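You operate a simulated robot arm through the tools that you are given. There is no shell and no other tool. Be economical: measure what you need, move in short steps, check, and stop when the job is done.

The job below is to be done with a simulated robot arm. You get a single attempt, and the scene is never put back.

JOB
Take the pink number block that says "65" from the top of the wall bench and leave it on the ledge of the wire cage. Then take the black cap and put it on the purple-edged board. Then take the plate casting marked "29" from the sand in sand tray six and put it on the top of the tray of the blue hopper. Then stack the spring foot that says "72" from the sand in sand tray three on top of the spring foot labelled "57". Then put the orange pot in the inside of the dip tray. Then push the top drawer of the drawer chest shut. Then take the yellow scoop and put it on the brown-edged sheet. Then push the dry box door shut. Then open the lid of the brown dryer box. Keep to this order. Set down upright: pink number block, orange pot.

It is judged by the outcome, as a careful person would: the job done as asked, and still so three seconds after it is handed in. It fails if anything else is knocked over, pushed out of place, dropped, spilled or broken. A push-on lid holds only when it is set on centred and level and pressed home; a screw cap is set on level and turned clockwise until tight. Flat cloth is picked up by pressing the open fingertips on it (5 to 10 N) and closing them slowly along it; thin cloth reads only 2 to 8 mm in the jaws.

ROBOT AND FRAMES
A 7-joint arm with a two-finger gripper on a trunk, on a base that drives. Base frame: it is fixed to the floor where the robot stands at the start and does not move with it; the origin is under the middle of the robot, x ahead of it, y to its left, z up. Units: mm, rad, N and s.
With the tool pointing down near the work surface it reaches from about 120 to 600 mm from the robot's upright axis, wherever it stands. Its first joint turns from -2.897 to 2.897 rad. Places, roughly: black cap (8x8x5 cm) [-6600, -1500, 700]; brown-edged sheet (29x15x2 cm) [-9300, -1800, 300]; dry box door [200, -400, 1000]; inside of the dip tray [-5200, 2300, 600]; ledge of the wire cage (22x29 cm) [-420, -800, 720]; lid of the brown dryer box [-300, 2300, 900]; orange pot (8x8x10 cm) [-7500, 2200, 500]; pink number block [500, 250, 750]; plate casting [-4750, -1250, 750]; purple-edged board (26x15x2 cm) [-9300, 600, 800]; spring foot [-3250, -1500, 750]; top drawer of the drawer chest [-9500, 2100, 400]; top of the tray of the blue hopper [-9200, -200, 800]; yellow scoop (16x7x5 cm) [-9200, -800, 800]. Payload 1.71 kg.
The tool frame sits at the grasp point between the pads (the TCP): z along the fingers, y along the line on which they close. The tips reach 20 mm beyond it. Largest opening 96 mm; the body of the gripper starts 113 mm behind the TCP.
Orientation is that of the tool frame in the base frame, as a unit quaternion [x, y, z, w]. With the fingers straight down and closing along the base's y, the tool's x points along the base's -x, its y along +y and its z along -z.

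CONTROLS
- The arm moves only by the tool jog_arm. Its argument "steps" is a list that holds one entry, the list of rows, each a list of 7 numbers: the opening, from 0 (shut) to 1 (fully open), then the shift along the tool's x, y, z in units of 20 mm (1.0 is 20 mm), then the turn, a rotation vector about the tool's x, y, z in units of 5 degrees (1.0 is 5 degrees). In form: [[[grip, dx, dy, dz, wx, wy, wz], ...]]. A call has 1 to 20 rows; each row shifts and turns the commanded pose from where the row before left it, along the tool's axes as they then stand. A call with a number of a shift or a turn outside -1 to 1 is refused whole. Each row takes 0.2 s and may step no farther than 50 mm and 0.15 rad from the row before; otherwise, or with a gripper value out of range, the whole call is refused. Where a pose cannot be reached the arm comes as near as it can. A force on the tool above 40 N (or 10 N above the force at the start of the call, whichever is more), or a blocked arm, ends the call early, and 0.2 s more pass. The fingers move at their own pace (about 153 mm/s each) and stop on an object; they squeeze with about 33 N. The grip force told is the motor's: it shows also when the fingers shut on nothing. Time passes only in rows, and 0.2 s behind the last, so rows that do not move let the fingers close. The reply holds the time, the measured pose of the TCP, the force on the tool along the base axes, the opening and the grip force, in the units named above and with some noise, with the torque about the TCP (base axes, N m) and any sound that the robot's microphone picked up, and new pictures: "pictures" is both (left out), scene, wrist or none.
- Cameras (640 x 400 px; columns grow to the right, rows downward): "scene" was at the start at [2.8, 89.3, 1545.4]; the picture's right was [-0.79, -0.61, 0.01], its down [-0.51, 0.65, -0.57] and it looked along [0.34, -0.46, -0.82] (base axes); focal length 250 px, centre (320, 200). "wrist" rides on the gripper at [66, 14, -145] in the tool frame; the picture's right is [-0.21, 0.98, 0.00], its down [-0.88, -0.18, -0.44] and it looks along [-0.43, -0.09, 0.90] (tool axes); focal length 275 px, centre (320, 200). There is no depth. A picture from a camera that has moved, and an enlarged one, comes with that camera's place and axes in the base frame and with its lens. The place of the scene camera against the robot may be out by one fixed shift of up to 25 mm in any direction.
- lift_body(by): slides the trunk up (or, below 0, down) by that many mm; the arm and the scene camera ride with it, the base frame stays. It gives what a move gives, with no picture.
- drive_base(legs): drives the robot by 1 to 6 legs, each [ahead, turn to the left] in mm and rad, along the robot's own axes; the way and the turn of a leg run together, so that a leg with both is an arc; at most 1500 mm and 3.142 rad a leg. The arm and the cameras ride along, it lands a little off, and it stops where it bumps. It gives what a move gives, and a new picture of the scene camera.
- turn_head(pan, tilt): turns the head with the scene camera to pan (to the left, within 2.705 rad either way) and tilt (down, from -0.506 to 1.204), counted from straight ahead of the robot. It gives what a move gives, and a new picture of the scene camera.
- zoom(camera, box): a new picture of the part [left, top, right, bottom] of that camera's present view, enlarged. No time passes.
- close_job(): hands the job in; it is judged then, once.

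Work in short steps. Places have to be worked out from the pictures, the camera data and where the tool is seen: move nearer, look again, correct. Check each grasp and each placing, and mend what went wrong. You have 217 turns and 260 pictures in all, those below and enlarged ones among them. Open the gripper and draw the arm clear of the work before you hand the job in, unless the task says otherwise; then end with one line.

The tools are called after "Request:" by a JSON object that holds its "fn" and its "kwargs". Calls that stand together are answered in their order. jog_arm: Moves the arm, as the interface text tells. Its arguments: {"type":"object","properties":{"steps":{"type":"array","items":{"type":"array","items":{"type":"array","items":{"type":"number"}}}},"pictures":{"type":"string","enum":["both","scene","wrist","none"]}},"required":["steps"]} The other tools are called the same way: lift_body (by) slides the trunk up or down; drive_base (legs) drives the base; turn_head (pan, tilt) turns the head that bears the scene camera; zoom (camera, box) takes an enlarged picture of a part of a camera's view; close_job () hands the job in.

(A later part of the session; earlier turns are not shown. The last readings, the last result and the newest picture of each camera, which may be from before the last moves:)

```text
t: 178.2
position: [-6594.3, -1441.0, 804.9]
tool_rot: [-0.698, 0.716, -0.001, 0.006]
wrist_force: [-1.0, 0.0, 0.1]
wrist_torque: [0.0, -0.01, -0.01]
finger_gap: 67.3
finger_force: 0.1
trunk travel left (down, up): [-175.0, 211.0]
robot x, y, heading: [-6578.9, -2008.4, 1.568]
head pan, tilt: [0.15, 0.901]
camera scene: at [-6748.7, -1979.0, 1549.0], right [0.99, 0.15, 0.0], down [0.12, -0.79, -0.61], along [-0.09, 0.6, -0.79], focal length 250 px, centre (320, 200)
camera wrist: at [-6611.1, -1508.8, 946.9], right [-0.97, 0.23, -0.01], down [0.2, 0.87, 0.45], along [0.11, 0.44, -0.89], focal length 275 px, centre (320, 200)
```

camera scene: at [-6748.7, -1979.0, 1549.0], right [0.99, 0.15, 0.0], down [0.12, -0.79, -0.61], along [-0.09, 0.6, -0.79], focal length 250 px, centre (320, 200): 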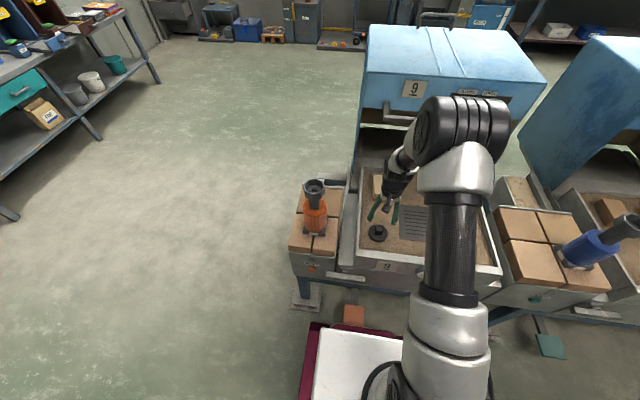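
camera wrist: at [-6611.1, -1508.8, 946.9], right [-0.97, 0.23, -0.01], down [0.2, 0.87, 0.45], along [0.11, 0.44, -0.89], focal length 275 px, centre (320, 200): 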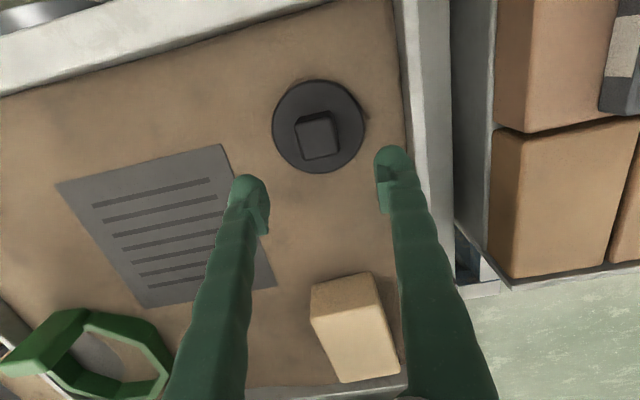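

Triangulating gives the knob top near z≈748 at (−6597, −1457). I shift back 16 mm, come down to ~766 and look again.

Request:
{"fn": "jog_arm", "kwargs": {"steps": [[[0.7, 0.8, 0.15, 0, 0, 0, 0], [0.7, 0, 0, 1, 0, 0, 0], [0.7, 0, 0, 1, 0, 0, 0], [0.7, 0, 0, 0, 0, 0, 0]]], "pictures": "wrist"}}

```text
t: 179.2
position: [-6597.7, -1457.3, 762.8]
tool_rot: [-0.698, 0.716, -0.003, 0.005]
wrist_force: [0.2, -0.3, -0.6]
wrist_torque: [-0.05, 0.01, -0.02]
finger_gap: 67.1
finger_force: 0.1
trunk travel left (down, up): [-175.0, 211.0]
robot x, y, heading: [-6576.4, -2012.6, 1.571]
head pan, tilt: [0.15, 0.901]
camera wrist: at [-6614.1, -1525.1, 906.2], right [-0.97, 0.23, -0.01], down [0.2, 0.87, 0.45], along [0.11, 0.44, -0.89], focal length 275 px, centre (320, 200)
```

wrist: 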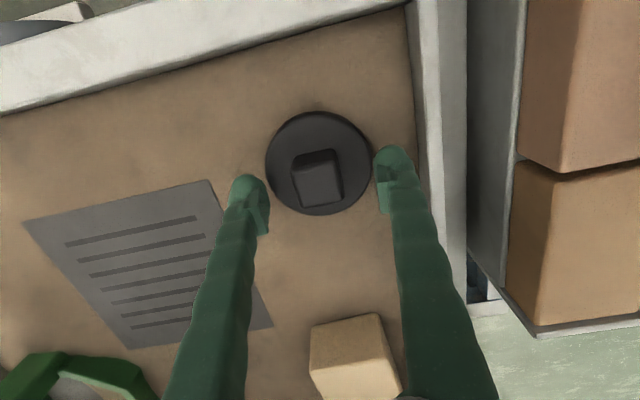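

Well centred. I descend 21 mm (tips ≈722, above the disc) and close on the knob.

Request:
{"fn": "jog_arm", "kwargs": {"steps": [[[0.7, 0, 0, 0.5, 0, 0, 0], [0.7, 0, 0, 0.55, 0, 0, 0], [0.7, 0, 0, 0, 0, 0, 0], [0, 0, 0, 0, 0, 0, 0], [0, 0, 0, 0, 0, 0, 0], [0, 0, 0, 0, 0, 0, 0]]], "pictures": "wrist"}}

```text
t: 179.8
position: [-6597.3, -1467.5, 758.0]
tool_rot: [-0.698, 0.716, 0.005, 0.011]
wrist_force: [-0.2, -0.1, 0.5]
wrist_torque: [-0.02, -0.01, 0.02]
finger_gap: 67.1
finger_force: 0.0
trunk travel left (down, up): [-175.0, 211.0]
robot x, y, heading: [-6573.9, -2011.8, 1.572]
head pan, tilt: [0.15, 0.901]
stopped in row 2: the force on the tool passed its limit at 49 N (the readings are from after the stop); the commanded pose is now the measured one
camera wrist: at [-6613.8, -1537.0, 900.0], right [-0.97, 0.23, 0.0], down [0.2, 0.86, 0.47], along [0.11, 0.45, -0.88], focal length 275 px, centre (320, 200)
```

wrist: 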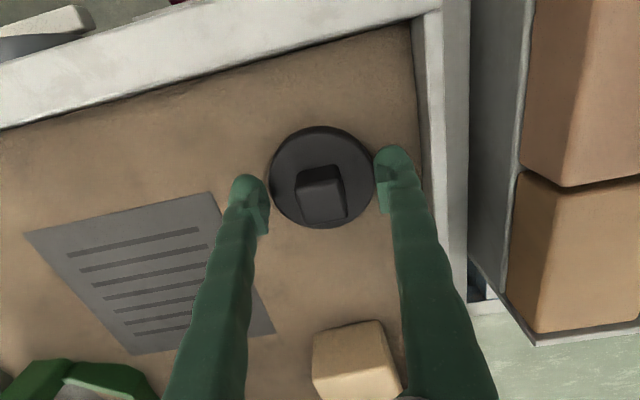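

The tips touched the disc (top ≈727). I adjust: z≈753, y≈−1461, then close.

Request:
{"fn": "jog_arm", "kwargs": {"steps": [[[0.7, -0.3, 0, 0.1, 0, 0.25, 0], [0.7, 0, 0, 0.12, 0, 0, 0], [0.7, 0, 0, 0, 0, 0, 0], [0, 0, 0, 0, 0, 0, 0], [0, 0, 0, 0, 0, 0, 0], [0, 0, 0, 0, 0, 0, 0]]], "pictures": "wrist"}}

```text
t: 181.2
position: [-6596.0, -1459.7, 756.0]
tool_rot: [-0.699, 0.715, 0.0, 0.007]
wrist_force: [2.5, 3.1, 37.2]
wrist_torque: [0.1, -0.03, 0.0]
finger_gap: 26.6
finger_force: 32.6
trunk travel left (down, up): [-175.0, 211.0]
robot x, y, heading: [-6575.8, -2007.2, 1.57]
head pan, tilt: [0.15, 0.901]
camera wrist: at [-6613.1, -1527.5, 899.2], right [-0.97, 0.23, -0.01], down [0.2, 0.87, 0.45], along [0.11, 0.44, -0.89], focal length 275 px, centre (320, 200)
```

wrist: 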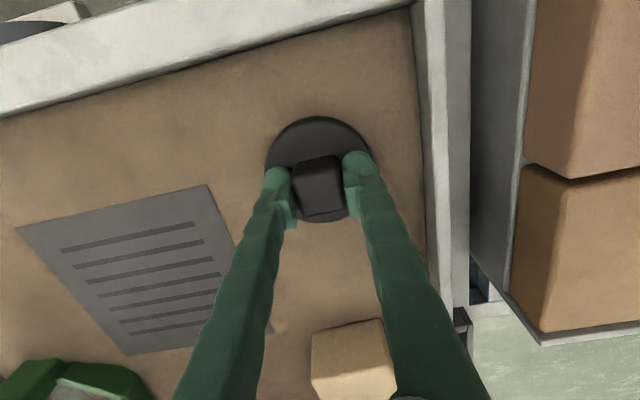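

Gripped at 26.6 mm. Lift gently and check.

Request:
{"fn": "jog_arm", "kwargs": {"steps": [[[0, 0, 0, -0.2, 0, 0, 0], [0, 0, 0, -0.3, 0, 0, 0], [0, 0, 0, -0.5, 0, 0, 0], [0, 0, 0, -0.7, 0, 0, 0], [0, 0, 0, -0.7, 0, 0, 0], [0, 0, 0, -0.7, 0, 0, 0], [0, 0, 0, -0.7, 0, 0, 0], [0, 0, 0, -0.7, 0, 0, 0], [0, 0, 0, 0, 0, 0, 0]]], "pictures": "wrist"}}

```text
t: 183.2
position: [-6598.2, -1461.6, 846.5]
tool_rot: [-0.698, 0.716, -0.002, 0.004]
wrist_force: [-0.4, 0.6, -1.0]
wrist_torque: [0.0, 0.0, 0.03]
finger_gap: 26.7
finger_force: 33.0
trunk travel left (down, up): [-175.0, 211.0]
robot x, y, heading: [-6574.8, -2010.6, 1.571]
head pan, tilt: [0.15, 0.901]
camera wrist: at [-6614.0, -1528.9, 988.2], right [-0.97, 0.23, -0.01], down [0.2, 0.87, 0.45], along [0.11, 0.43, -0.89], focal length 275 px, centre (320, 200)
```

wrist: 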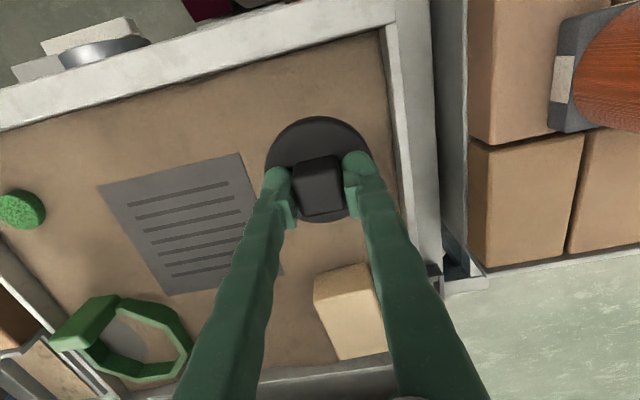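

The cap is held. I raise and retract it, then back away and drive west around the row's end toward the purple-edged board.

Request:
{"fn": "jog_arm", "kwargs": {"steps": [[[0, 0, 0, -1, 0, 0, 0], [0, 0, 0, -1, 0, 0, 0], [0, 0, 0, -1, 0, 0, 0], [0, 0, 0, -1, 0, 0, 0], [0, 0.5, 0, -1, 0, 0, 0], [0, 1, 0, -1, 0, 0, 0], [0, 1, 0, -1, 0, 0, 0], [0, 1, 0, -1, 0, 0, 0], [0, 1, 0, 0, 0, 0, 0], [0, 1, 0, 0, 0, 0, 0], [0, 1, 0, 0, 0, 0, 0], [0, 1, 0, 0, 0, 0, 0], [0, 1, 0, 0, 0, 0, 0]]], "pictures": "none"}}

Request:
{"fn": "drive_base", "kwargs": {"legs": [[-250, 0], [0, 1.57], [1150, 0], [0, -1.306], [1480, 0], [1300, 0]]}}

```text
t: 186.0
position: [-6602.3, -1631.8, 1004.0]
tool_rot: [-0.698, 0.716, -0.003, 0.004]
wrist_force: [0.6, -0.5, -0.8]
wrist_torque: [0.02, 0.01, 0.0]
finger_gap: 26.5
finger_force: 32.8
trunk travel left (down, up): [-175.0, 211.0]
robot x, y, heading: [-6575.3, -2010.5, 1.571]
head pan, tilt: [0.15, 0.901]
```

```text
t: 216.4
position: [-8612.2, 770.9, 1002.7]
tool_rot: [0.79, -0.613, 0.003, -0.004]
wrist_force: [-0.3, 0.1, -0.1]
wrist_torque: [0.02, -0.03, 0.02]
finger_gap: 26.8
finger_force: 33.1
trunk travel left (down, up): [-175.0, 211.0]
robot x, y, heading: [-8483.4, 412.0, 1.848]
head pan, tilt: [0.15, 0.901]
camera scene: at [-8660.3, 398.7, 1549.0], right [0.91, 0.41, 0.0], down [0.33, -0.72, -0.61], along [-0.25, 0.55, -0.79], focal length 250 px, centre (320, 200)
```

scene: 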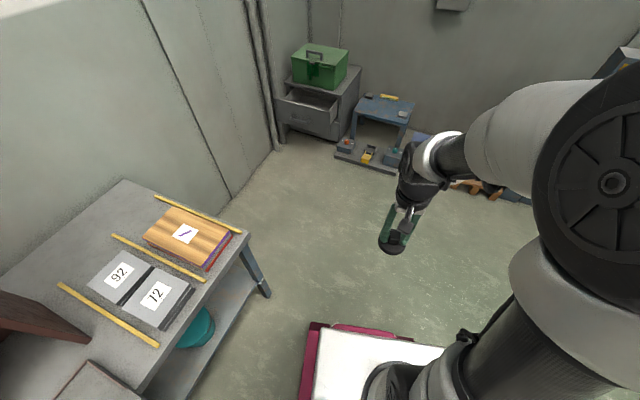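

I see the bench with boards at the left; zoom in on them.

Request:
{"fn": "zoom", "kwargs": {"camera": "scene", "box": [40, 170, 264, 350]}}

Request:
{"fn": "turn_head", "kwargs": {"pan": 1.45, "tilt": 0.8}}

```text
2.22 times, centred on (152, 260) of scene
camera zoom: at [-8660.3, 398.7, 1549.0], right [0.91, 0.41, 0.0], down [0.33, -0.72, -0.61], along [-0.25, 0.55, -0.79], focal length 557 px, centre (693, 67)
```

zoom: 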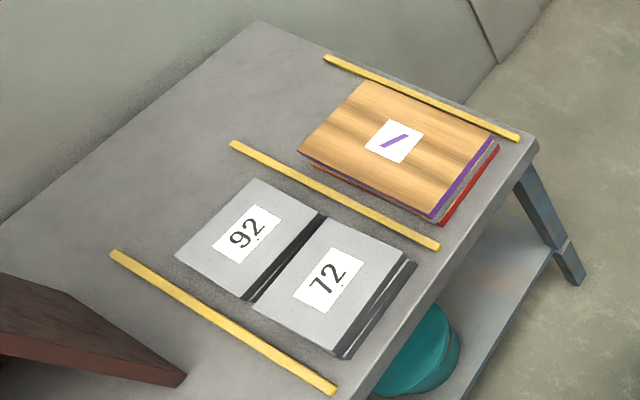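

```text
t: 217.9
position: [-8607.3, 755.4, 1009.5]
tool_rot: [0.79, -0.612, -0.004, -0.009]
wrist_force: [0.2, -0.6, -0.4]
wrist_torque: [0.02, -0.02, 0.01]
finger_gap: 26.5
finger_force: 33.1
trunk travel left (down, up): [-175.0, 211.0]
robot x, y, heading: [-8484.3, 407.8, 1.839]
head pan, tilt: [1.45, 0.799]
camera scene: at [-8708.7, 317.2, 1558.0], right [-0.15, 0.99, -0.02], down [0.71, 0.1, -0.7], along [-0.69, -0.12, -0.72], focal length 250 px, centre (320, 200)
```

scene: 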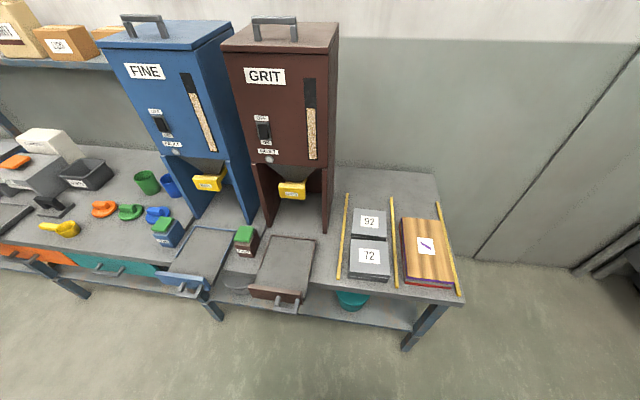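

The purple-edged board is on top of the stack at about (−9221, 583, 832). I drive to face it squarely, holding the cap high.

Request:
{"fn": "drive_base", "kwargs": {"legs": [[180, 0], [0, 1.303], [190, 0]]}}

Request:
{"fn": "turn_head", "kwargs": {"pan": 0.25, "tilt": 0.9}}

```text
t: 224.5
position: [-9081.2, 553.2, 1011.2]
tool_rot: [1.0, -0.009, -0.011, -0.004]
wrist_force: [0.1, 0.1, -0.5]
wrist_torque: [-0.02, 0.02, 0.02]
finger_gap: 26.5
finger_force: 32.7
trunk travel left (down, up): [-175.0, 211.0]
robot x, y, heading: [-8723.8, 584.2, -3.138]
head pan, tilt: [1.45, 0.799]
camera scene: at [-8694.8, 339.4, 1557.9], right [-0.99, 0.11, -0.01], down [0.09, 0.71, -0.7], along [-0.07, -0.69, -0.72], focal length 250 px, centre (320, 200)
```

scene: 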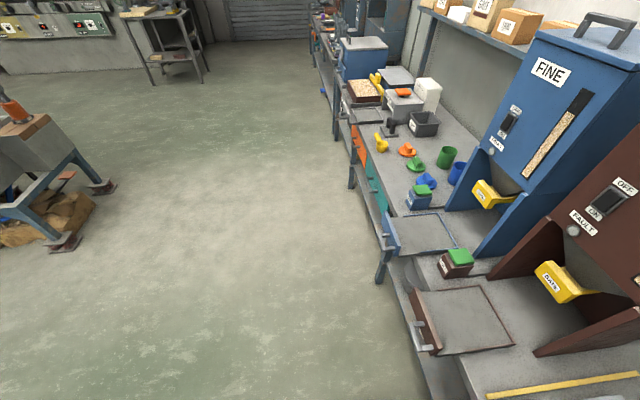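

```text
t: 225.9
position: [-9070.9, 552.4, 1013.1]
tool_rot: [1.0, -0.008, -0.016, -0.004]
wrist_force: [0.2, 0.8, -1.2]
wrist_torque: [0.02, -0.04, 0.01]
finger_gap: 26.5
finger_force: 32.9
trunk travel left (down, up): [-175.0, 211.0]
robot x, y, heading: [-8718.3, 581.2, -3.129]
head pan, tilt: [0.25, 0.901]
camera scene: at [-8766.1, 400.1, 1549.0], right [-0.25, 0.97, 0.0], down [0.77, 0.2, -0.61], along [-0.59, -0.16, -0.79], focal length 250 px, centre (320, 200)
```

scene: 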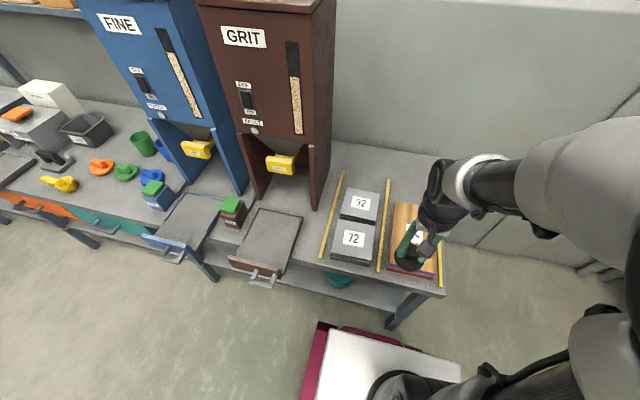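

I move above the board centre and take a wrist view.

Request:
{"fn": "jog_arm", "kwargs": {"steps": [[[0, -0.9, -0.2, 0, 0, 0.37, 0], [0, -0.9, -0.2, 0, 0, 0, 0], [0, -0.9, -0.2, 0, 0, 0, 0], [0, -0.9, -0.2, 0, 0, 0, 0], [0, -0.9, -0.2, 0, 0, 0, 0], [0, -0.9, -0.2, 0.5, 0, 0, 0], [0, -0.9, -0.2, 0.5, 0, 0, 0], [0, -0.9, 0, 0.5, 0, 0, 0], [0, 0, 0, 0.5, 0, 0, 0], [0, 0, 0, 0, 0, 0, 0]]]}}

```text
t: 228.1
position: [-9215.3, 583.8, 974.5]
tool_rot: [1.0, -0.008, 0.0, -0.004]
wrist_force: [-0.1, -0.4, -0.2]
wrist_torque: [-0.03, 0.0, 0.02]
finger_gap: 26.3
finger_force: 32.5
trunk travel left (down, up): [-175.0, 211.0]
robot x, y, heading: [-8720.7, 582.6, -3.135]
head pan, tilt: [0.25, 0.901]
camera scene: at [-8766.3, 400.2, 1549.0], right [-0.25, 0.97, 0.0], down [0.77, 0.2, -0.61], along [-0.59, -0.16, -0.79], focal length 250 px, centre (320, 200)
camera wrist: at [-9149.3, 567.0, 1117.8], right [-0.22, -0.98, -0.01], down [-0.87, 0.2, 0.45], along [-0.43, 0.11, -0.89], focal length 275 px, centre (320, 200)
```

scene: 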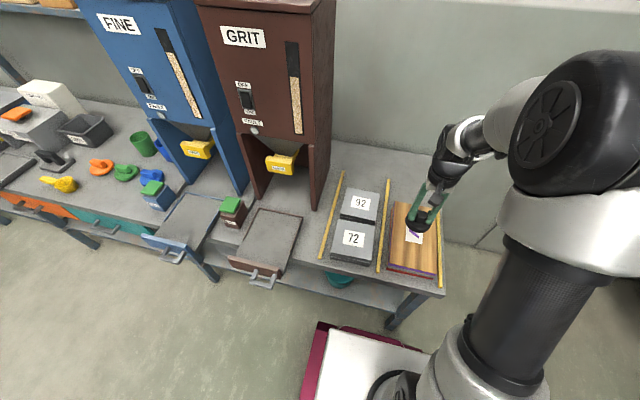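
wrist: 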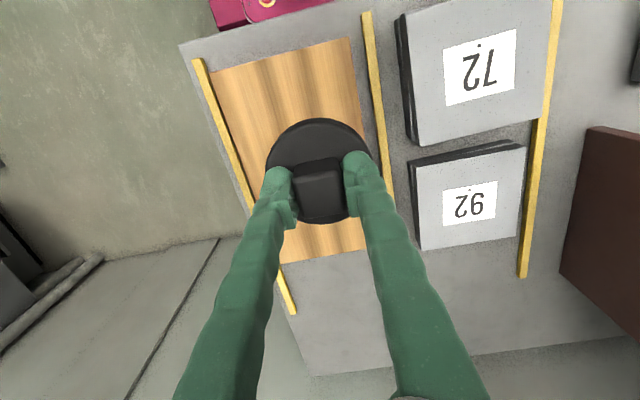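

With the board's real size (15×26 cm) the top is about z≈802, centre (−9260, 610). I shift there and descend to ~865.

Request:
{"fn": "jog_arm", "kwargs": {"steps": [[[0, -0.9, -0.65, 0, 0, 0, 0], [0, -0.9, -0.65, 0, 0, 0, 0], [0, 0, 0, 0.9, 0, 0, 0], [0, 0, 0, 0.9, 0, 0, 0], [0, 0, 0, 0.9, 0, 0, 0], [0, 0, 0, 0.9, 0, 0, 0], [0, 0, 0, 0.9, 0, 0, 0], [0, 0, 0, 0.7, 0, 0, 0], [0, 0, 0, 0, 0, 0, 0]]], "pictures": "wrist"}}

```text
t: 230.1
position: [-9250.7, 610.9, 872.9]
tool_rot: [1.0, -0.008, 0.0, -0.004]
wrist_force: [-0.1, -0.9, -1.1]
wrist_torque: [0.0, 0.01, 0.01]
finger_gap: 26.3
finger_force: 33.1
trunk travel left (down, up): [-175.0, 211.0]
robot x, y, heading: [-8720.6, 584.0, -3.136]
head pan, tilt: [0.25, 0.901]
camera wrist: at [-9185.4, 594.5, 1014.9], right [-0.22, -0.98, -0.01], down [-0.87, 0.19, 0.45], along [-0.43, 0.11, -0.9], focal length 275 px, centre (320, 200)
```

wrist: 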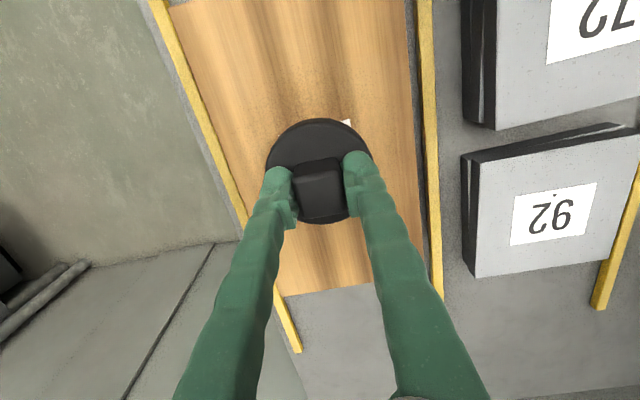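

Centred over the board. Slow descent to feel contact.

Request:
{"fn": "jog_arm", "kwargs": {"steps": [[[0, 0, 0, 0.15, 0, 0, 0], [0, 0, 0, 0.15, 0, 0, 0], [0, 0, 0, 0.1, 0, 0, 0], [0, 0, 0, 0.1, 0, 0, 0], [0, 0, 0, 0.1, 0, 0, 0], [0, 0, 0, 0.1, 0, 0, 0], [0, 0, 0, 0, 0, 0, 0]]], "pictures": "none"}}

```text
t: 231.7
position: [-9249.4, 609.8, 857.0]
tool_rot: [1.0, -0.008, 0.001, -0.004]
wrist_force: [0.6, 0.1, -0.9]
wrist_torque: [-0.01, 0.0, 0.04]
finger_gap: 26.6
finger_force: 33.0
trunk travel left (down, up): [-175.0, 211.0]
robot x, y, heading: [-8723.6, 582.5, -3.137]
head pan, tilt: [0.25, 0.901]
```

Request:
{"fn": "jog_arm", "kwargs": {"steps": [[[0, 0, 0, 0.1, 0, 0, 0], [0, 0, 0, 0.1, 0, 0, 0], [0, 0, 0, 0.08, 0, 0, 0], [0, 0, 0, 0, 0, 0, 0]]], "pictures": "none"}}

```text
t: 232.7
position: [-9250.6, 610.0, 852.6]
tool_rot: [1.0, -0.008, 0.0, -0.004]
wrist_force: [0.2, 0.8, -0.1]
wrist_torque: [-0.03, -0.02, 0.02]
finger_gap: 26.5
finger_force: 32.6
trunk travel left (down, up): [-175.0, 211.0]
robot x, y, heading: [-8721.0, 580.9, -3.141]
head pan, tilt: [0.25, 0.901]
```

No contact yet at 852; continuing in 1.5–2 mm steps.

Request:
{"fn": "jog_arm", "kwargs": {"steps": [[[0, 0, 0, 0.1, 0, 0, 0], [0, 0, 0, 0.1, 0, 0, 0], [0, 0, 0, 0.08, 0, 0, 0], [0, 0, 0, 0, 0, 0, 0]]], "pictures": "wrist"}}

```text
t: 233.7
position: [-9250.0, 610.4, 847.6]
tool_rot: [1.0, -0.008, 0.0, -0.004]
wrist_force: [-0.3, -1.5, -0.3]
wrist_torque: [0.0, 0.02, -0.01]
finger_gap: 26.3
finger_force: 33.2
trunk travel left (down, up): [-175.0, 211.0]
robot x, y, heading: [-8719.0, 580.2, -3.137]
head pan, tilt: [0.25, 0.901]
camera wrist: at [-9184.7, 593.4, 990.1], right [-0.22, -0.98, -0.01], down [-0.87, 0.19, 0.45], along [-0.43, 0.11, -0.9], focal length 275 px, centre (320, 200)
```

wrist: 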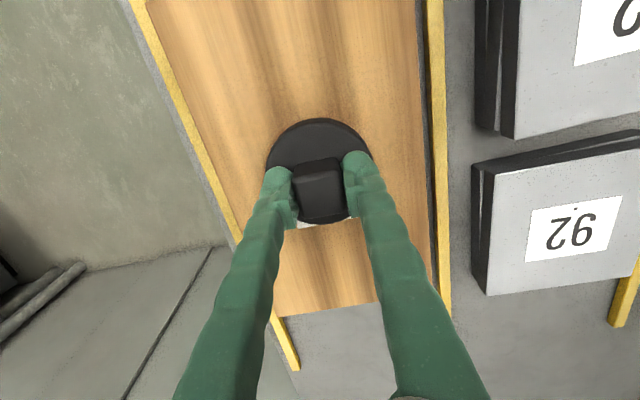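

Nearly there; continue slowly.

Request:
{"fn": "jog_arm", "kwargs": {"steps": [[[0, 0, 0, 0.1, 0, 0, 0], [0, 0, 0, 0.1, 0, 0, 0], [0, 0, 0, 0.1, 0, 0, 0], [0, 0, 0, 0.08, 0, 0, 0], [0, 0, 0, 0, 0, 0, 0]]], "pictures": "none"}}

```text
t: 234.6
position: [-9238.7, 610.2, 852.8]
tool_rot: [1.0, -0.009, -0.01, -0.004]
wrist_force: [0.0, 0.2, -0.5]
wrist_torque: [-0.01, 0.04, -0.03]
finger_gap: 26.6
finger_force: 33.3
trunk travel left (down, up): [-175.0, 211.0]
robot x, y, heading: [-8718.4, 581.3, -3.137]
head pan, tilt: [0.25, 0.901]
stopped in row 4: the force on the tool passed its limit at 44 N (the readings are from after the stop); the commanded pose is now the measured one
```

Contact at ≈842. I re-level, lower to ~843.5 and open in one call, then rise.

Request:
{"fn": "jog_arm", "kwargs": {"steps": [[[0, -0.5, 0, 0.1, 0, 0.24, 0], [0, 0, 0, 0.15, 0, 0, 0], [0, 0, 0, 0.12, 0, 0, 0], [0, 0, 0, 0.08, 0, 0, 0], [0, 0, 0, 0, 0, 0, 0], [0.5, 0, 0, 0, 0, 0, 0], [0.7, 0, 0, 0, 0, 0, 0], [0.7, 0, 0, -0.3, 0, 0, 0], [0.7, 0, 0, -1, 0, 0, 0], [0.7, 0, 0, -1, 0, 0, 0], [0.7, 0, 0, -1, 0, 0, 0], [0.7, 0, 0, -1, 0, 0, 0], [0.7, 0, 0, -1, 0, 0, 0], [0.7, 0, 0, -1, 0, 0, 0]]], "pictures": "wrist"}}

```text
t: 237.6
position: [-9250.0, 608.6, 969.8]
tool_rot: [1.0, -0.008, 0.001, -0.004]
wrist_force: [-1.1, -0.1, 0.6]
wrist_torque: [0.02, 0.01, 0.02]
finger_gap: 67.4
finger_force: 0.0
trunk travel left (down, up): [-175.0, 211.0]
robot x, y, heading: [-8721.0, 579.7, -3.139]
head pan, tilt: [0.25, 0.901]
camera wrist: at [-9185.1, 592.0, 1112.8], right [-0.22, -0.97, -0.01], down [-0.87, 0.2, 0.44], along [-0.43, 0.11, -0.9], focal length 275 px, centre (320, 200)
```

wrist: 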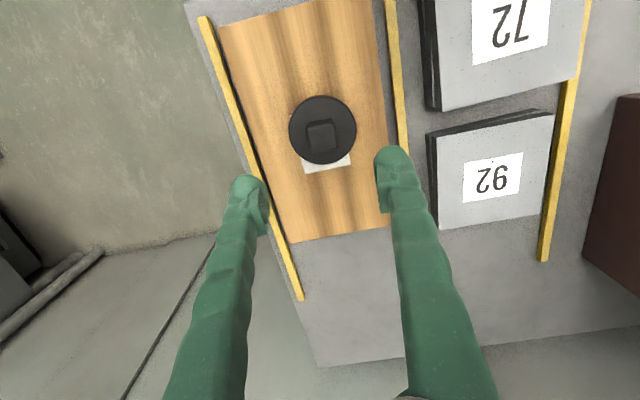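

The cap rests on the purple-edged board. Next, the "29" casting in tray six: I retract the arm and drive back round to the tray aisle.

Request:
{"fn": "jog_arm", "kwargs": {"steps": [[[0.9, 0, 0, -1, 0, 0, 0], [0.9, 0.5, 0, -1, 0, 0, 0], [0.9, 1, 0, -0.5, 0, 0, 0], [0.9, 1, 0, 0, 0, 0, 0], [0.9, 1, 0, 0, 0, 0, 0], [0.9, 1, 0, 0, 0, 0, 0], [0.9, 1, 0, 0, 0, 0, 0], [0.9, 1, 0, 0, 0, 0, 0], [0.9, 1, 0, 0, 0, 0, 0], [0.9, 1, 0, 0, 0, 0, 0]]], "pictures": "none"}}

Request:
{"fn": "drive_base", "kwargs": {"legs": [[-300, 0], [0, 1.808], [1460, 0], [1460, 0], [0, 1.331], [1400, 0]]}}

Request:
{"fn": "turn_head", "kwargs": {"pan": 0.6, "tilt": 0.6}}

```text
t: 239.8
position: [-9079.7, 605.3, 1019.1]
tool_rot: [1.0, -0.007, 0.001, -0.004]
wrist_force: [0.4, -0.6, -0.3]
wrist_torque: [0.03, 0.0, -0.02]
finger_gap: 86.3
finger_force: 0.1
trunk travel left (down, up): [-175.0, 211.0]
robot x, y, heading: [-8720.9, 582.4, -3.136]
head pan, tilt: [0.25, 0.901]
```

```text
t: 272.8
position: [-5882.1, -2256.0, 1017.5]
tool_rot: [0.008, 1.0, -0.005, -0.001]
wrist_force: [-0.1, -0.6, -0.7]
wrist_torque: [-0.03, -0.03, 0.04]
finger_gap: 86.1
finger_force: 0.1
trunk travel left (down, up): [-175.0, 211.0]
robot x, y, heading: [-6240.3, -2232.1, 0.004]
head pan, tilt: [0.25, 0.901]
camera scene: at [-6209.9, -2066.8, 1549.0], right [0.25, -0.97, 0.0], down [-0.77, -0.2, -0.61], along [0.59, 0.16, -0.79], focal length 250 px, centre (320, 200)
```

scene: 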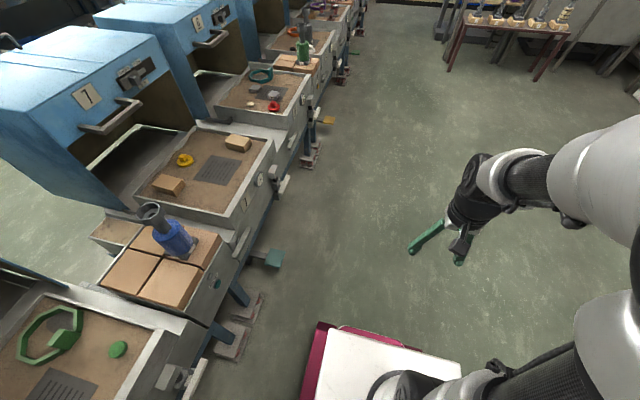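

```text
t: 273.6
position: [-5897.6, -2256.0, 1023.4]
tool_rot: [0.008, 1.0, -0.003, 0.007]
wrist_force: [1.0, 0.5, 0.6]
wrist_torque: [-0.01, 0.03, 0.0]
finger_gap: 86.3
finger_force: 0.0
trunk travel left (down, up): [-175.0, 211.0]
robot x, y, heading: [-6244.7, -2233.4, 0.006]
head pan, tilt: [0.6, 0.6]
camera scene: at [-6209.7, -2035.5, 1573.8], right [0.57, -0.82, -0.01], down [-0.48, -0.32, -0.82], along [0.67, 0.47, -0.58], focal length 250 px, centre (320, 200)
```

scene: 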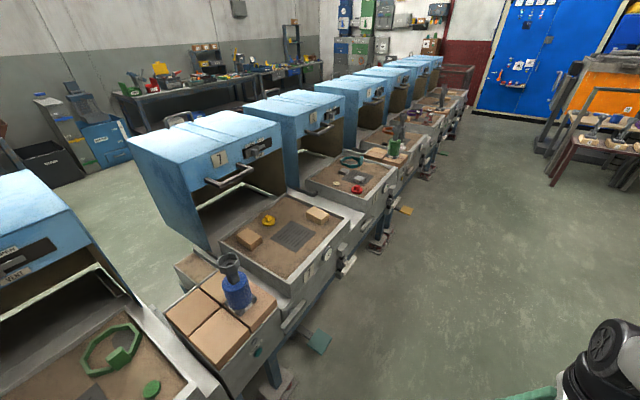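

The next tray with two grey castings is probably six. Zoom to check labels.

Request:
{"fn": "zoom", "kwargs": {"camera": "scene", "box": [200, 90, 424, 230]}}

```text
2.86 times, centred on (312, 160) of scene
camera zoom: at [-6209.7, -2035.5, 1573.8], right [0.57, -0.82, -0.01], down [-0.48, -0.32, -0.82], along [0.67, 0.47, -0.58], focal length 716 px, centre (343, 314)
```

zoom: 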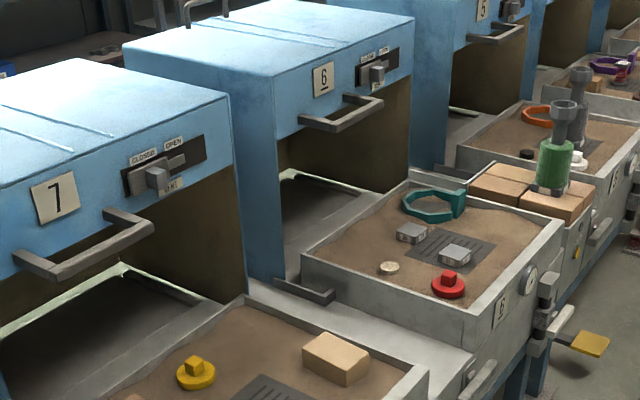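

Tray six is confirmed, with two castings near (−4900, −1431) and (−4865, −1295). I drive up to it and look.

Request:
{"fn": "drive_base", "kwargs": {"legs": [[1365, 0], [0, 1.565], [220, 0]]}}

Request:
{"fn": "jog_arm", "kwargs": {"steps": [[[0.9, -0.8, 0, 0, 0, 0, 0], [0.9, -0.8, 0, 0, 0, 0, 0], [0.9, -0.8, 0, 0, 0, 0, 0], [0.9, -0.8, 0, 0, 0, 0, 0], [0.9, -0.8, 0, 0, 0, 0, 0], [0.9, -0.8, 0, 0, 0, 0, 0], [0.9, -0.8, 0, 0, 0, 0, 0], [0.9, 0, 0, 0, 0, 0, 0]]], "pictures": "wrist"}}

```text
t: 286.8
position: [-4841.7, -1660.9, 1025.4]
tool_rot: [-0.696, 0.718, 0.006, 0.01]
wrist_force: [-0.2, 0.0, 0.3]
wrist_torque: [-0.04, 0.0, -0.03]
finger_gap: 86.4
finger_force: 0.1
trunk travel left (down, up): [-175.0, 211.0]
robot x, y, heading: [-4870.8, -1996.6, 1.555]
head pan, tilt: [0.6, 0.6]
camera scene: at [-5084.0, -1987.6, 1574.2], right [0.83, 0.55, 0.0], down [0.31, -0.47, -0.82], along [-0.46, 0.69, -0.57], focal length 250 px, centre (320, 200)
```

scene: 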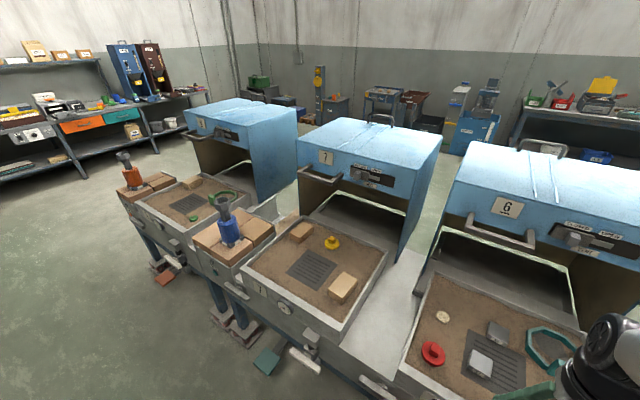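

```text
t: 288.6
position: [-4839.4, -1547.4, 1028.4]
tool_rot: [-0.696, 0.718, 0.005, 0.01]
wrist_force: [0.5, -0.5, 0.8]
wrist_torque: [0.01, -0.03, -0.02]
finger_gap: 86.3
finger_force: 0.1
trunk travel left (down, up): [-175.0, 211.0]
robot x, y, heading: [-4874.8, -1999.0, 1.558]
head pan, tilt: [0.6, 0.6]
camera wrist: at [-4856.1, -1617.0, 1169.8], right [-0.97, 0.24, 0.0], down [0.21, 0.86, 0.46], along [0.11, 0.45, -0.89], focal length 275 px, centre (320, 200)
```

wrist: 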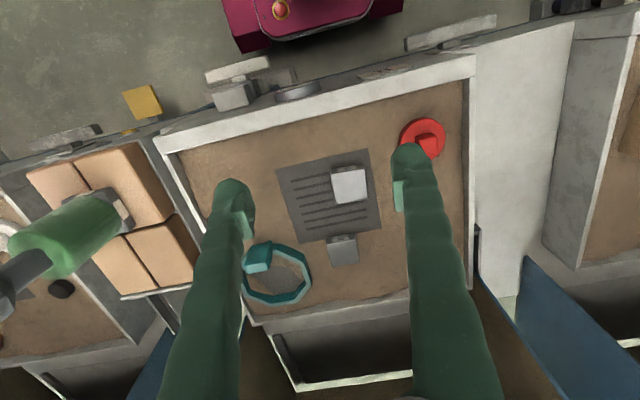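

Request:
{"fn": "zoom", "kwargs": {"camera": "wrist", "box": [280, 140, 424, 280]}}

Request:
{"fn": "zoom", "kwargs": {"camera": "scene", "box": [430, 290, 590, 400]}}

```text
2.86 times, centred on (352, 210) of wrist
camera zoom: at [-4856.1, -1617.0, 1169.8], right [-0.97, 0.24, 0.0], down [0.21, 0.86, 0.46], along [0.11, 0.45, -0.89], focal length 786 px, centre (229, 171)
```

zoom: 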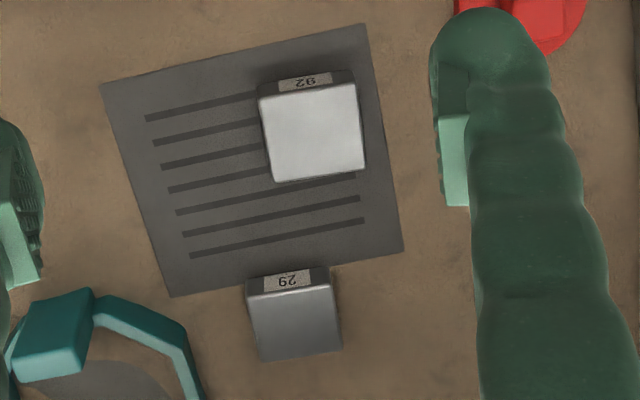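

```text
3.64 times, centred on (510, 345) of scene
camera zoom: at [-5083.4, -1962.2, 1573.8], right [0.83, 0.55, -0.01], down [0.31, -0.48, -0.82], along [-0.46, 0.68, -0.58], focal length 911 px, centre (-371, -327)
```

zoom: 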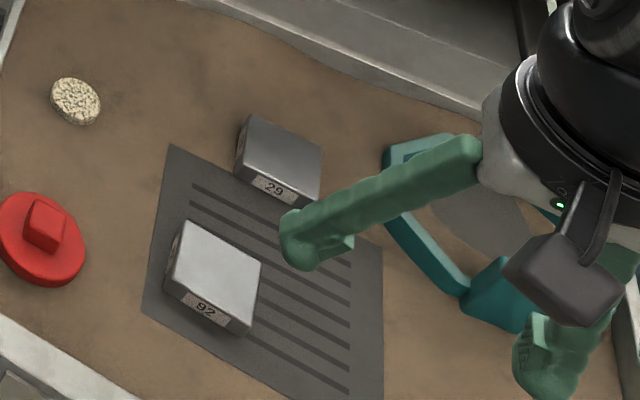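

The far casting is "29" at about (−4817, −1268), 730 mm away — too far. I check what is on the floor in front of the base to see whether I can move closer.

Request:
{"fn": "turn_head", "kwargs": {"pan": -0.1, "tilt": 1.15}}

```text
t: 289.7
position: [-4839.3, -1548.0, 1028.4]
tool_rot: [-0.695, 0.718, 0.005, 0.01]
wrist_force: [-0.7, 0.0, 0.2]
wrist_torque: [-0.01, -0.01, -0.01]
finger_gap: 86.6
finger_force: 0.1
trunk travel left (down, up): [-175.0, 211.0]
robot x, y, heading: [-4870.0, -1992.9, 1.56]
head pan, tilt: [-0.099, 1.15]
camera scene: at [-5027.8, -1977.5, 1532.3], right [0.99, -0.11, 0.0], down [-0.1, -0.91, -0.39], along [0.05, 0.39, -0.92], focal length 250 px, centre (320, 200)
```

scene: 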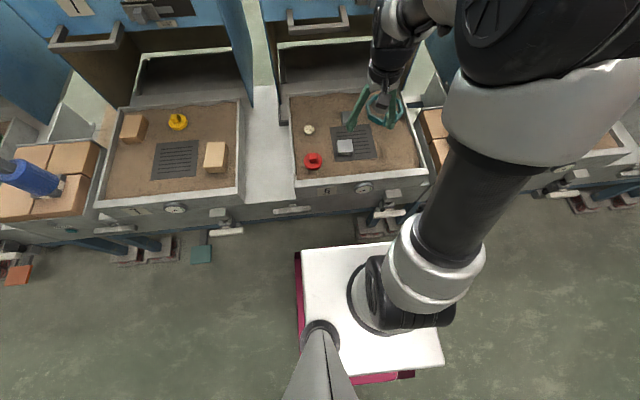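

A leg footpad blocks the right half. I shift the base about 85 mm left and drive in between the pads, watching for contact.

Request:
{"fn": "drive_base", "kwargs": {"legs": [[-100, 0], [0, -0.3], [-280, 0], [0, 0.31], [440, 0]]}}

```text
t: 297.2
position: [-4935.1, -1484.1, 1027.3]
tool_rot: [-0.701, 0.713, 0.005, 0.011]
wrist_force: [0.2, 0.3, -0.1]
wrist_torque: [-0.04, -0.01, -0.03]
finger_gap: 86.5
finger_force: 0.1
trunk travel left (down, up): [-175.0, 211.0]
robot x, y, heading: [-4960.8, -1933.0, 1.567]
head pan, tilt: [-0.099, 1.15]
camera scene: at [-5117.8, -1915.4, 1532.3], right [0.99, -0.1, 0.0], down [-0.09, -0.92, -0.39], along [0.04, 0.39, -0.92], focal length 250 px, centre (320, 200)
```

scene: 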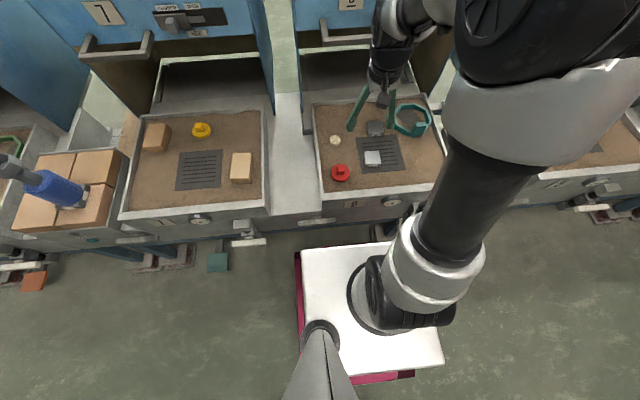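

The pad's left end is about x≈−4756; I shift another 60 mm left and advance to y≈−1800.

Request:
{"fn": "drive_base", "kwargs": {"legs": [[-50, 0], [0, -0.3], [-210, 0], [0, 0.3], [385, 0]]}}

```text
t: 303.9
position: [-4971.6, -1270.4, 965.6]
tool_rot: [-0.699, 0.715, -0.012, -0.021]
wrist_force: [-1.4, -3.6, 2.0]
wrist_torque: [0.53, -0.22, -0.01]
finger_gap: 86.0
finger_force: 0.0
trunk travel left (down, up): [-175.0, 211.0]
robot x, y, heading: [-5045.8, -1810.7, 1.569]
head pan, tilt: [-0.099, 1.15]
stopped in leg 5: the robot was blocked; the commanded pose is now the measured one
camera scene: at [-5203.6, -1795.5, 1531.4], right [1.0, -0.1, 0.01], down [-0.09, -0.92, -0.39], along [0.04, 0.39, -0.92], focal length 250 px, centre (320, 200)
```

scene: 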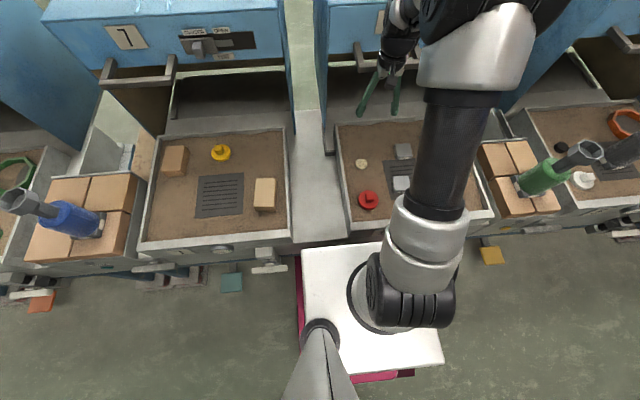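

The base was blocked and the arm pose shifted; I check for contact around the gripper and the cover handle.

Request:
{"fn": "turn_head", "kwargs": {"pan": 0.1, "tilt": 0.75}}

Request:
{"fn": "jog_arm", "kwargs": {"steps": [[[0.9, 0.5, 0, 0, 0, 0, 0], [0.9, 0.5, 0, 0, 0, 0, 0]]], "pictures": "both"}}

```text
t: 304.8
position: [-4976.3, -1309.8, 989.1]
tool_rot: [-0.702, 0.713, 0.001, -0.006]
wrist_force: [0.0, -0.5, 0.2]
wrist_torque: [0.18, 0.02, 0.0]
finger_gap: 86.4
finger_force: 0.1
trunk travel left (down, up): [-175.0, 211.0]
robot x, y, heading: [-5038.0, -1813.2, 1.574]
head pan, tilt: [0.099, 0.75]
camera scene: at [-5211.9, -1833.1, 1561.6], right [0.99, 0.1, 0.0], down [0.07, -0.66, -0.75], along [-0.07, 0.74, -0.67], focal length 250 px, centre (320, 200)
```

scene: 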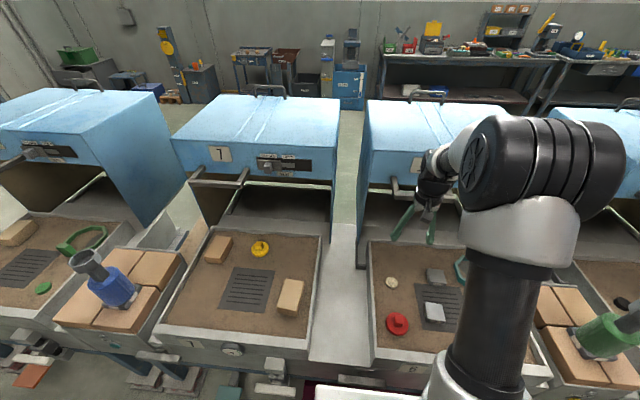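

```text
t: 305.4
position: [-4980.0, -1311.5, 983.2]
tool_rot: [-0.702, 0.712, -0.004, -0.011]
wrist_force: [0.0, -2.0, 1.0]
wrist_torque: [0.23, -0.04, -0.01]
finger_gap: 86.6
finger_force: 0.1
trunk travel left (down, up): [-175.0, 211.0]
robot x, y, heading: [-5042.5, -1814.0, 1.576]
head pan, tilt: [0.099, 0.75]
camera scene: at [-5212.6, -1784.4, 1561.1], right [0.99, 0.1, 0.0], down [0.07, -0.69, -0.72], along [-0.08, 0.72, -0.69], focal length 250 px, centre (320, 200)
camera wrist: at [-4991.6, -1373.8, 1127.5], right [-0.98, 0.22, 0.01], down [0.2, 0.88, 0.42], along [0.09, 0.41, -0.91], focal length 275 px, centre (320, 200)
```

scene: 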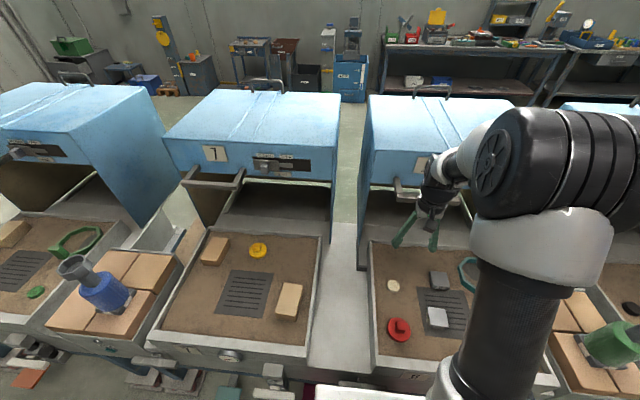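
wrist: 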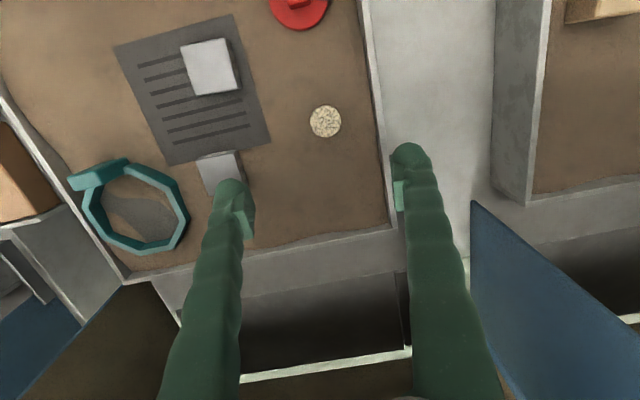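

I retract the arm 100 mm away from the cover to be safe.

Request:
{"fn": "jog_arm", "kwargs": {"steps": [[[0.9, 1, 0, 0, 0, 0, 0], [0.9, 1, 0, 0, 0, 0, 0], [0.9, 1, 0, 0, 0, 0, 0], [0.9, 1, 0, 0, 0, 0, 0], [0.9, 0, 0, 0, 0, 0, 0], [0.9, 0, 0, 0, 0, 0, 0]]], "pictures": "scene"}}

```text
t: 306.8
position: [-4979.7, -1386.1, 981.5]
tool_rot: [-0.7, 0.714, -0.007, -0.014]
wrist_force: [-0.1, 0.4, -0.2]
wrist_torque: [0.0, -0.03, -0.02]
finger_gap: 86.7
finger_force: 0.1
trunk travel left (down, up): [-175.0, 211.0]
robot x, y, heading: [-5041.2, -1814.9, 1.575]
head pan, tilt: [0.099, 0.75]
camera scene: at [-5212.6, -1771.5, 1560.7], right [0.99, 0.1, 0.0], down [0.07, -0.69, -0.72], along [-0.07, 0.72, -0.69], focal length 250 px, centre (320, 200)
```

scene: 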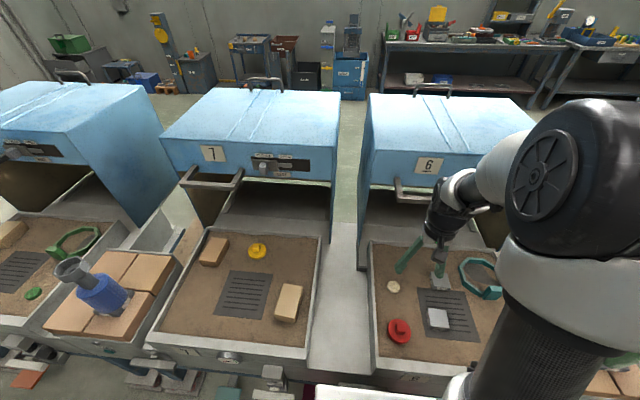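

The arm had met the raised cover's handle (x −5108…−4921, z≈1200). I'll back out and instead stand at x≈−4815, right of the handle, and reach with fingers pitched forward.

Request:
{"fn": "drive_base", "kwargs": {"legs": [[-435, 0], [0, -1.575], [230, 0], [0, 1.57], [262, 0]]}}

```text
t: 321.8
position: [-4755.0, -1558.7, 981.9]
tool_rot: [-0.706, 0.708, -0.006, -0.013]
wrist_force: [-0.3, 0.3, 0.5]
wrist_torque: [0.03, -0.03, -0.03]
finger_gap: 86.4
finger_force: 0.1
trunk travel left (down, up): [-175.0, 211.0]
robot x, y, heading: [-4813.0, -1985.6, 1.584]
head pan, tilt: [0.099, 0.75]
camera scene: at [-4982.7, -1956.9, 1561.1], right [0.99, 0.11, 0.0], down [0.08, -0.68, -0.73], along [-0.08, 0.72, -0.69], focal length 250 px, centre (320, 200)
```

scene: 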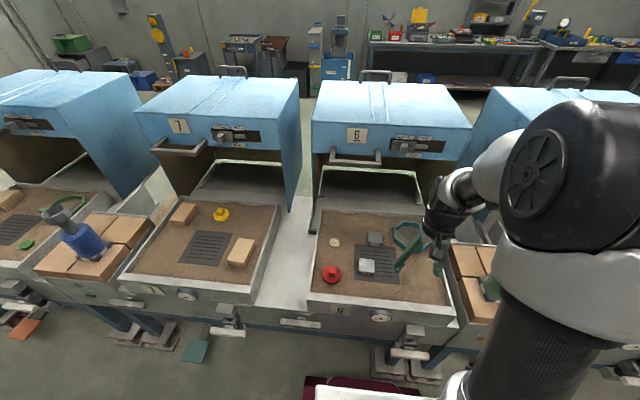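

The handle is actually at y≈−1200, z≈1040 (x −5031…−4847). I pitch the fingers 35° forward and reach toward the "29" casting at ≈(−4822, −1280).

Request:
{"fn": "jog_arm", "kwargs": {"steps": [[[0.95, 0, 0, 0, 0, -0.91, 0], [0.95, 0, 0, 0, 0, -0.91, 0], [0.95, 0, 0, 0, 0, -0.91, 0], [0.95, 0, 0, 0, 0, -0.91, 0], [0.95, 0, 0, 0, 0, -0.91, 0], [0.95, 0, 0, 0, 0, -0.91, 0], [0.95, 0, 0, 0, 0, -0.91, 0], [0.95, 0, 0, 0, 0, -0.91, 0], [0.95, -0.37, 0.3, 0.6, 0, 0, 0], [0.95, -0.37, 0.3, 0.9, 0, 0, 0], [0.95, -0.37, 0.3, 0.9, 0, 0, 0], [0.95, -0.37, 0.3, 0.9, 0, 0, 0], [0.95, -0.37, 0.3, 0.9, 0, 0, 0], [0.95, -0.37, 0.3, 0.9, 0, 0, 0], [0.95, -0.37, 0.3, 0.9, 0, 0, 0], [0.95, -0.37, 0.3, 0.9, 0, 0, 0], [0.95, -0.37, 0.3, 0.9, 0, 0, 0], [0.95, -0.37, 0.3, 0.9, 0, 0, 0]]]}}

```text
t: 323.5
position: [-4792.0, -1554.0, 991.5]
tool_rot: [0.705, -0.649, -0.207, -0.197]
wrist_force: [-1.4, -0.4, -0.6]
wrist_torque: [0.04, -0.04, -0.06]
finger_gap: 91.1
finger_force: 0.0
out of reach, approached as far as the arm can: row 8
trunk travel left (down, up): [-175.0, 211.0]
robot x, y, heading: [-4811.7, -1982.4, 1.584]
head pan, tilt: [0.099, 0.75]
stopped in row 8: the arm was blocked; the commanded pose is now the measured one
camera scene: at [-4984.0, -1947.1, 1560.7], right [0.99, 0.11, 0.0], down [0.08, -0.69, -0.72], along [-0.08, 0.72, -0.69], focal length 250 px, centre (320, 200)
camera wrist: at [-4795.0, -1689.3, 1075.5], right [-0.99, 0.09, 0.1], down [0.14, 0.5, 0.85], along [0.03, 0.86, -0.51], focal length 275 px, centre (320, 200)
```

scene: 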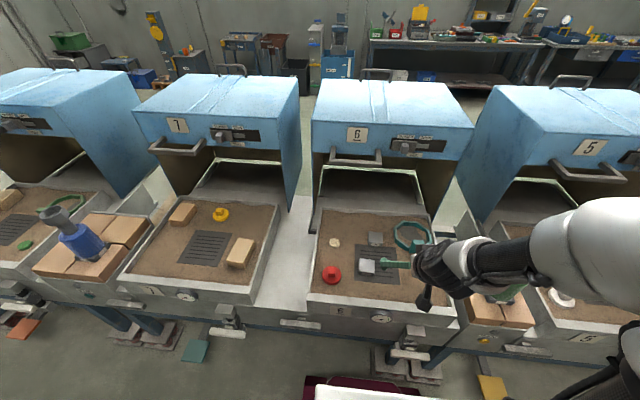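
wrist: 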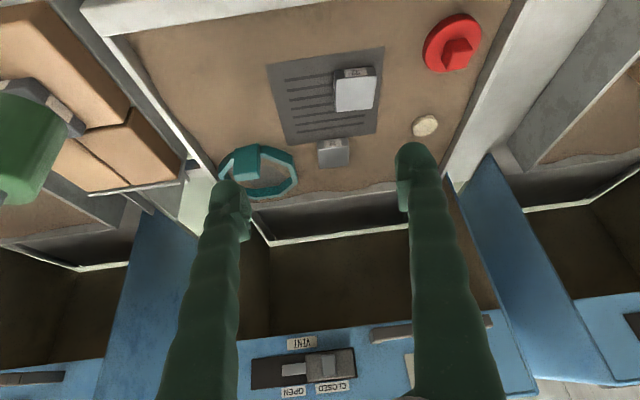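

Pitch of 33° reached (joint limit near here). With the casting at about (−4817, −1265), I translate toward a pre-grasp point.

Request:
{"fn": "jog_arm", "kwargs": {"steps": [[[0.95, -0.4, 0.03, 0.9, 0, 0, 0], [0.95, -0.4, 0.03, 0.9, 0, 0, 0], [0.95, -0.4, 0.03, 0.9, 0, 0, 0], [0.95, -0.4, 0.03, 0.9, 0, 0, 0], [0.95, -0.4, 0.03, 0.9, 0, 0, 0], [0.95, -0.4, 0.03, 0.9, 0, 0, 0], [0.95, -0.4, 0.03, 0.9, 0, 0, 0], [0.95, -0.4, 0.03, 0.9, 0, 0, 0], [0.95, -0.4, 0.03, 0.9, 0, 0, 0], [0.95, -0.4, 0.03, 0.9, 0, 0, 0], [0.95, -0.4, 0.03, 0.9, 0, 0, 0], [0.95, 0, 0, 0.9, 0, 0, 0], [0.95, 0, 0, 0.9, 0, 0, 0], [0.95, 0, 0, 0, 0, 0, 0]]], "pictures": "both"}}

```text
t: 326.5
position: [-4815.4, -1369.4, 836.5]
tool_rot: [0.708, -0.65, -0.202, -0.187]
wrist_force: [0.4, -0.2, -0.3]
wrist_torque: [0.01, -0.01, 0.0]
finger_gap: 91.4
finger_force: 0.1
trunk travel left (down, up): [-175.0, 211.0]
robot x, y, heading: [-4812.2, -1984.0, 1.584]
head pan, tilt: [0.099, 0.75]
camera scene: at [-4982.7, -1944.6, 1560.8], right [0.99, 0.11, 0.0], down [0.08, -0.69, -0.72], along [-0.08, 0.72, -0.69], focal length 250 px, centre (320, 200)
camera wrist: at [-4816.1, -1502.9, 922.8], right [-0.99, 0.09, 0.11], down [0.14, 0.52, 0.84], along [0.02, 0.85, -0.53], focal length 275 px, centre (320, 200)
```

scene: 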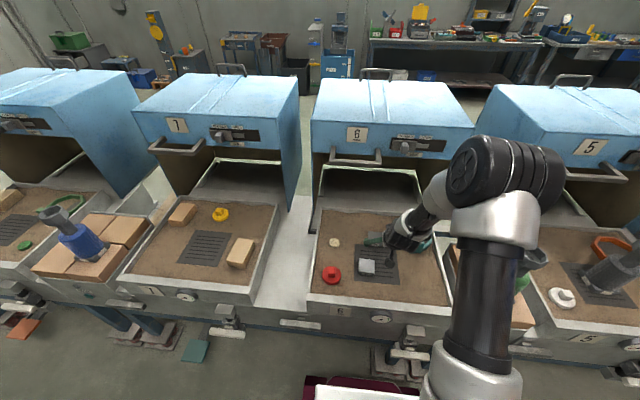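
wrist: 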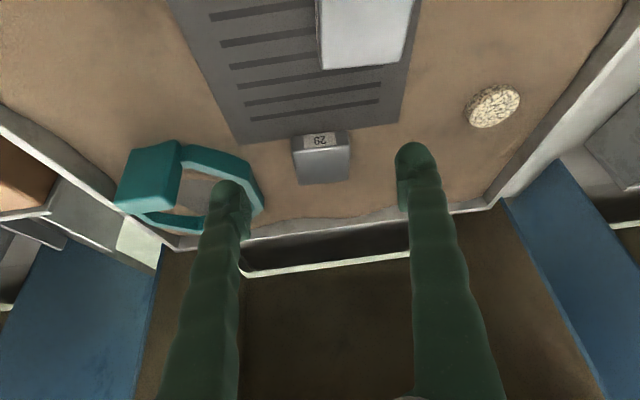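

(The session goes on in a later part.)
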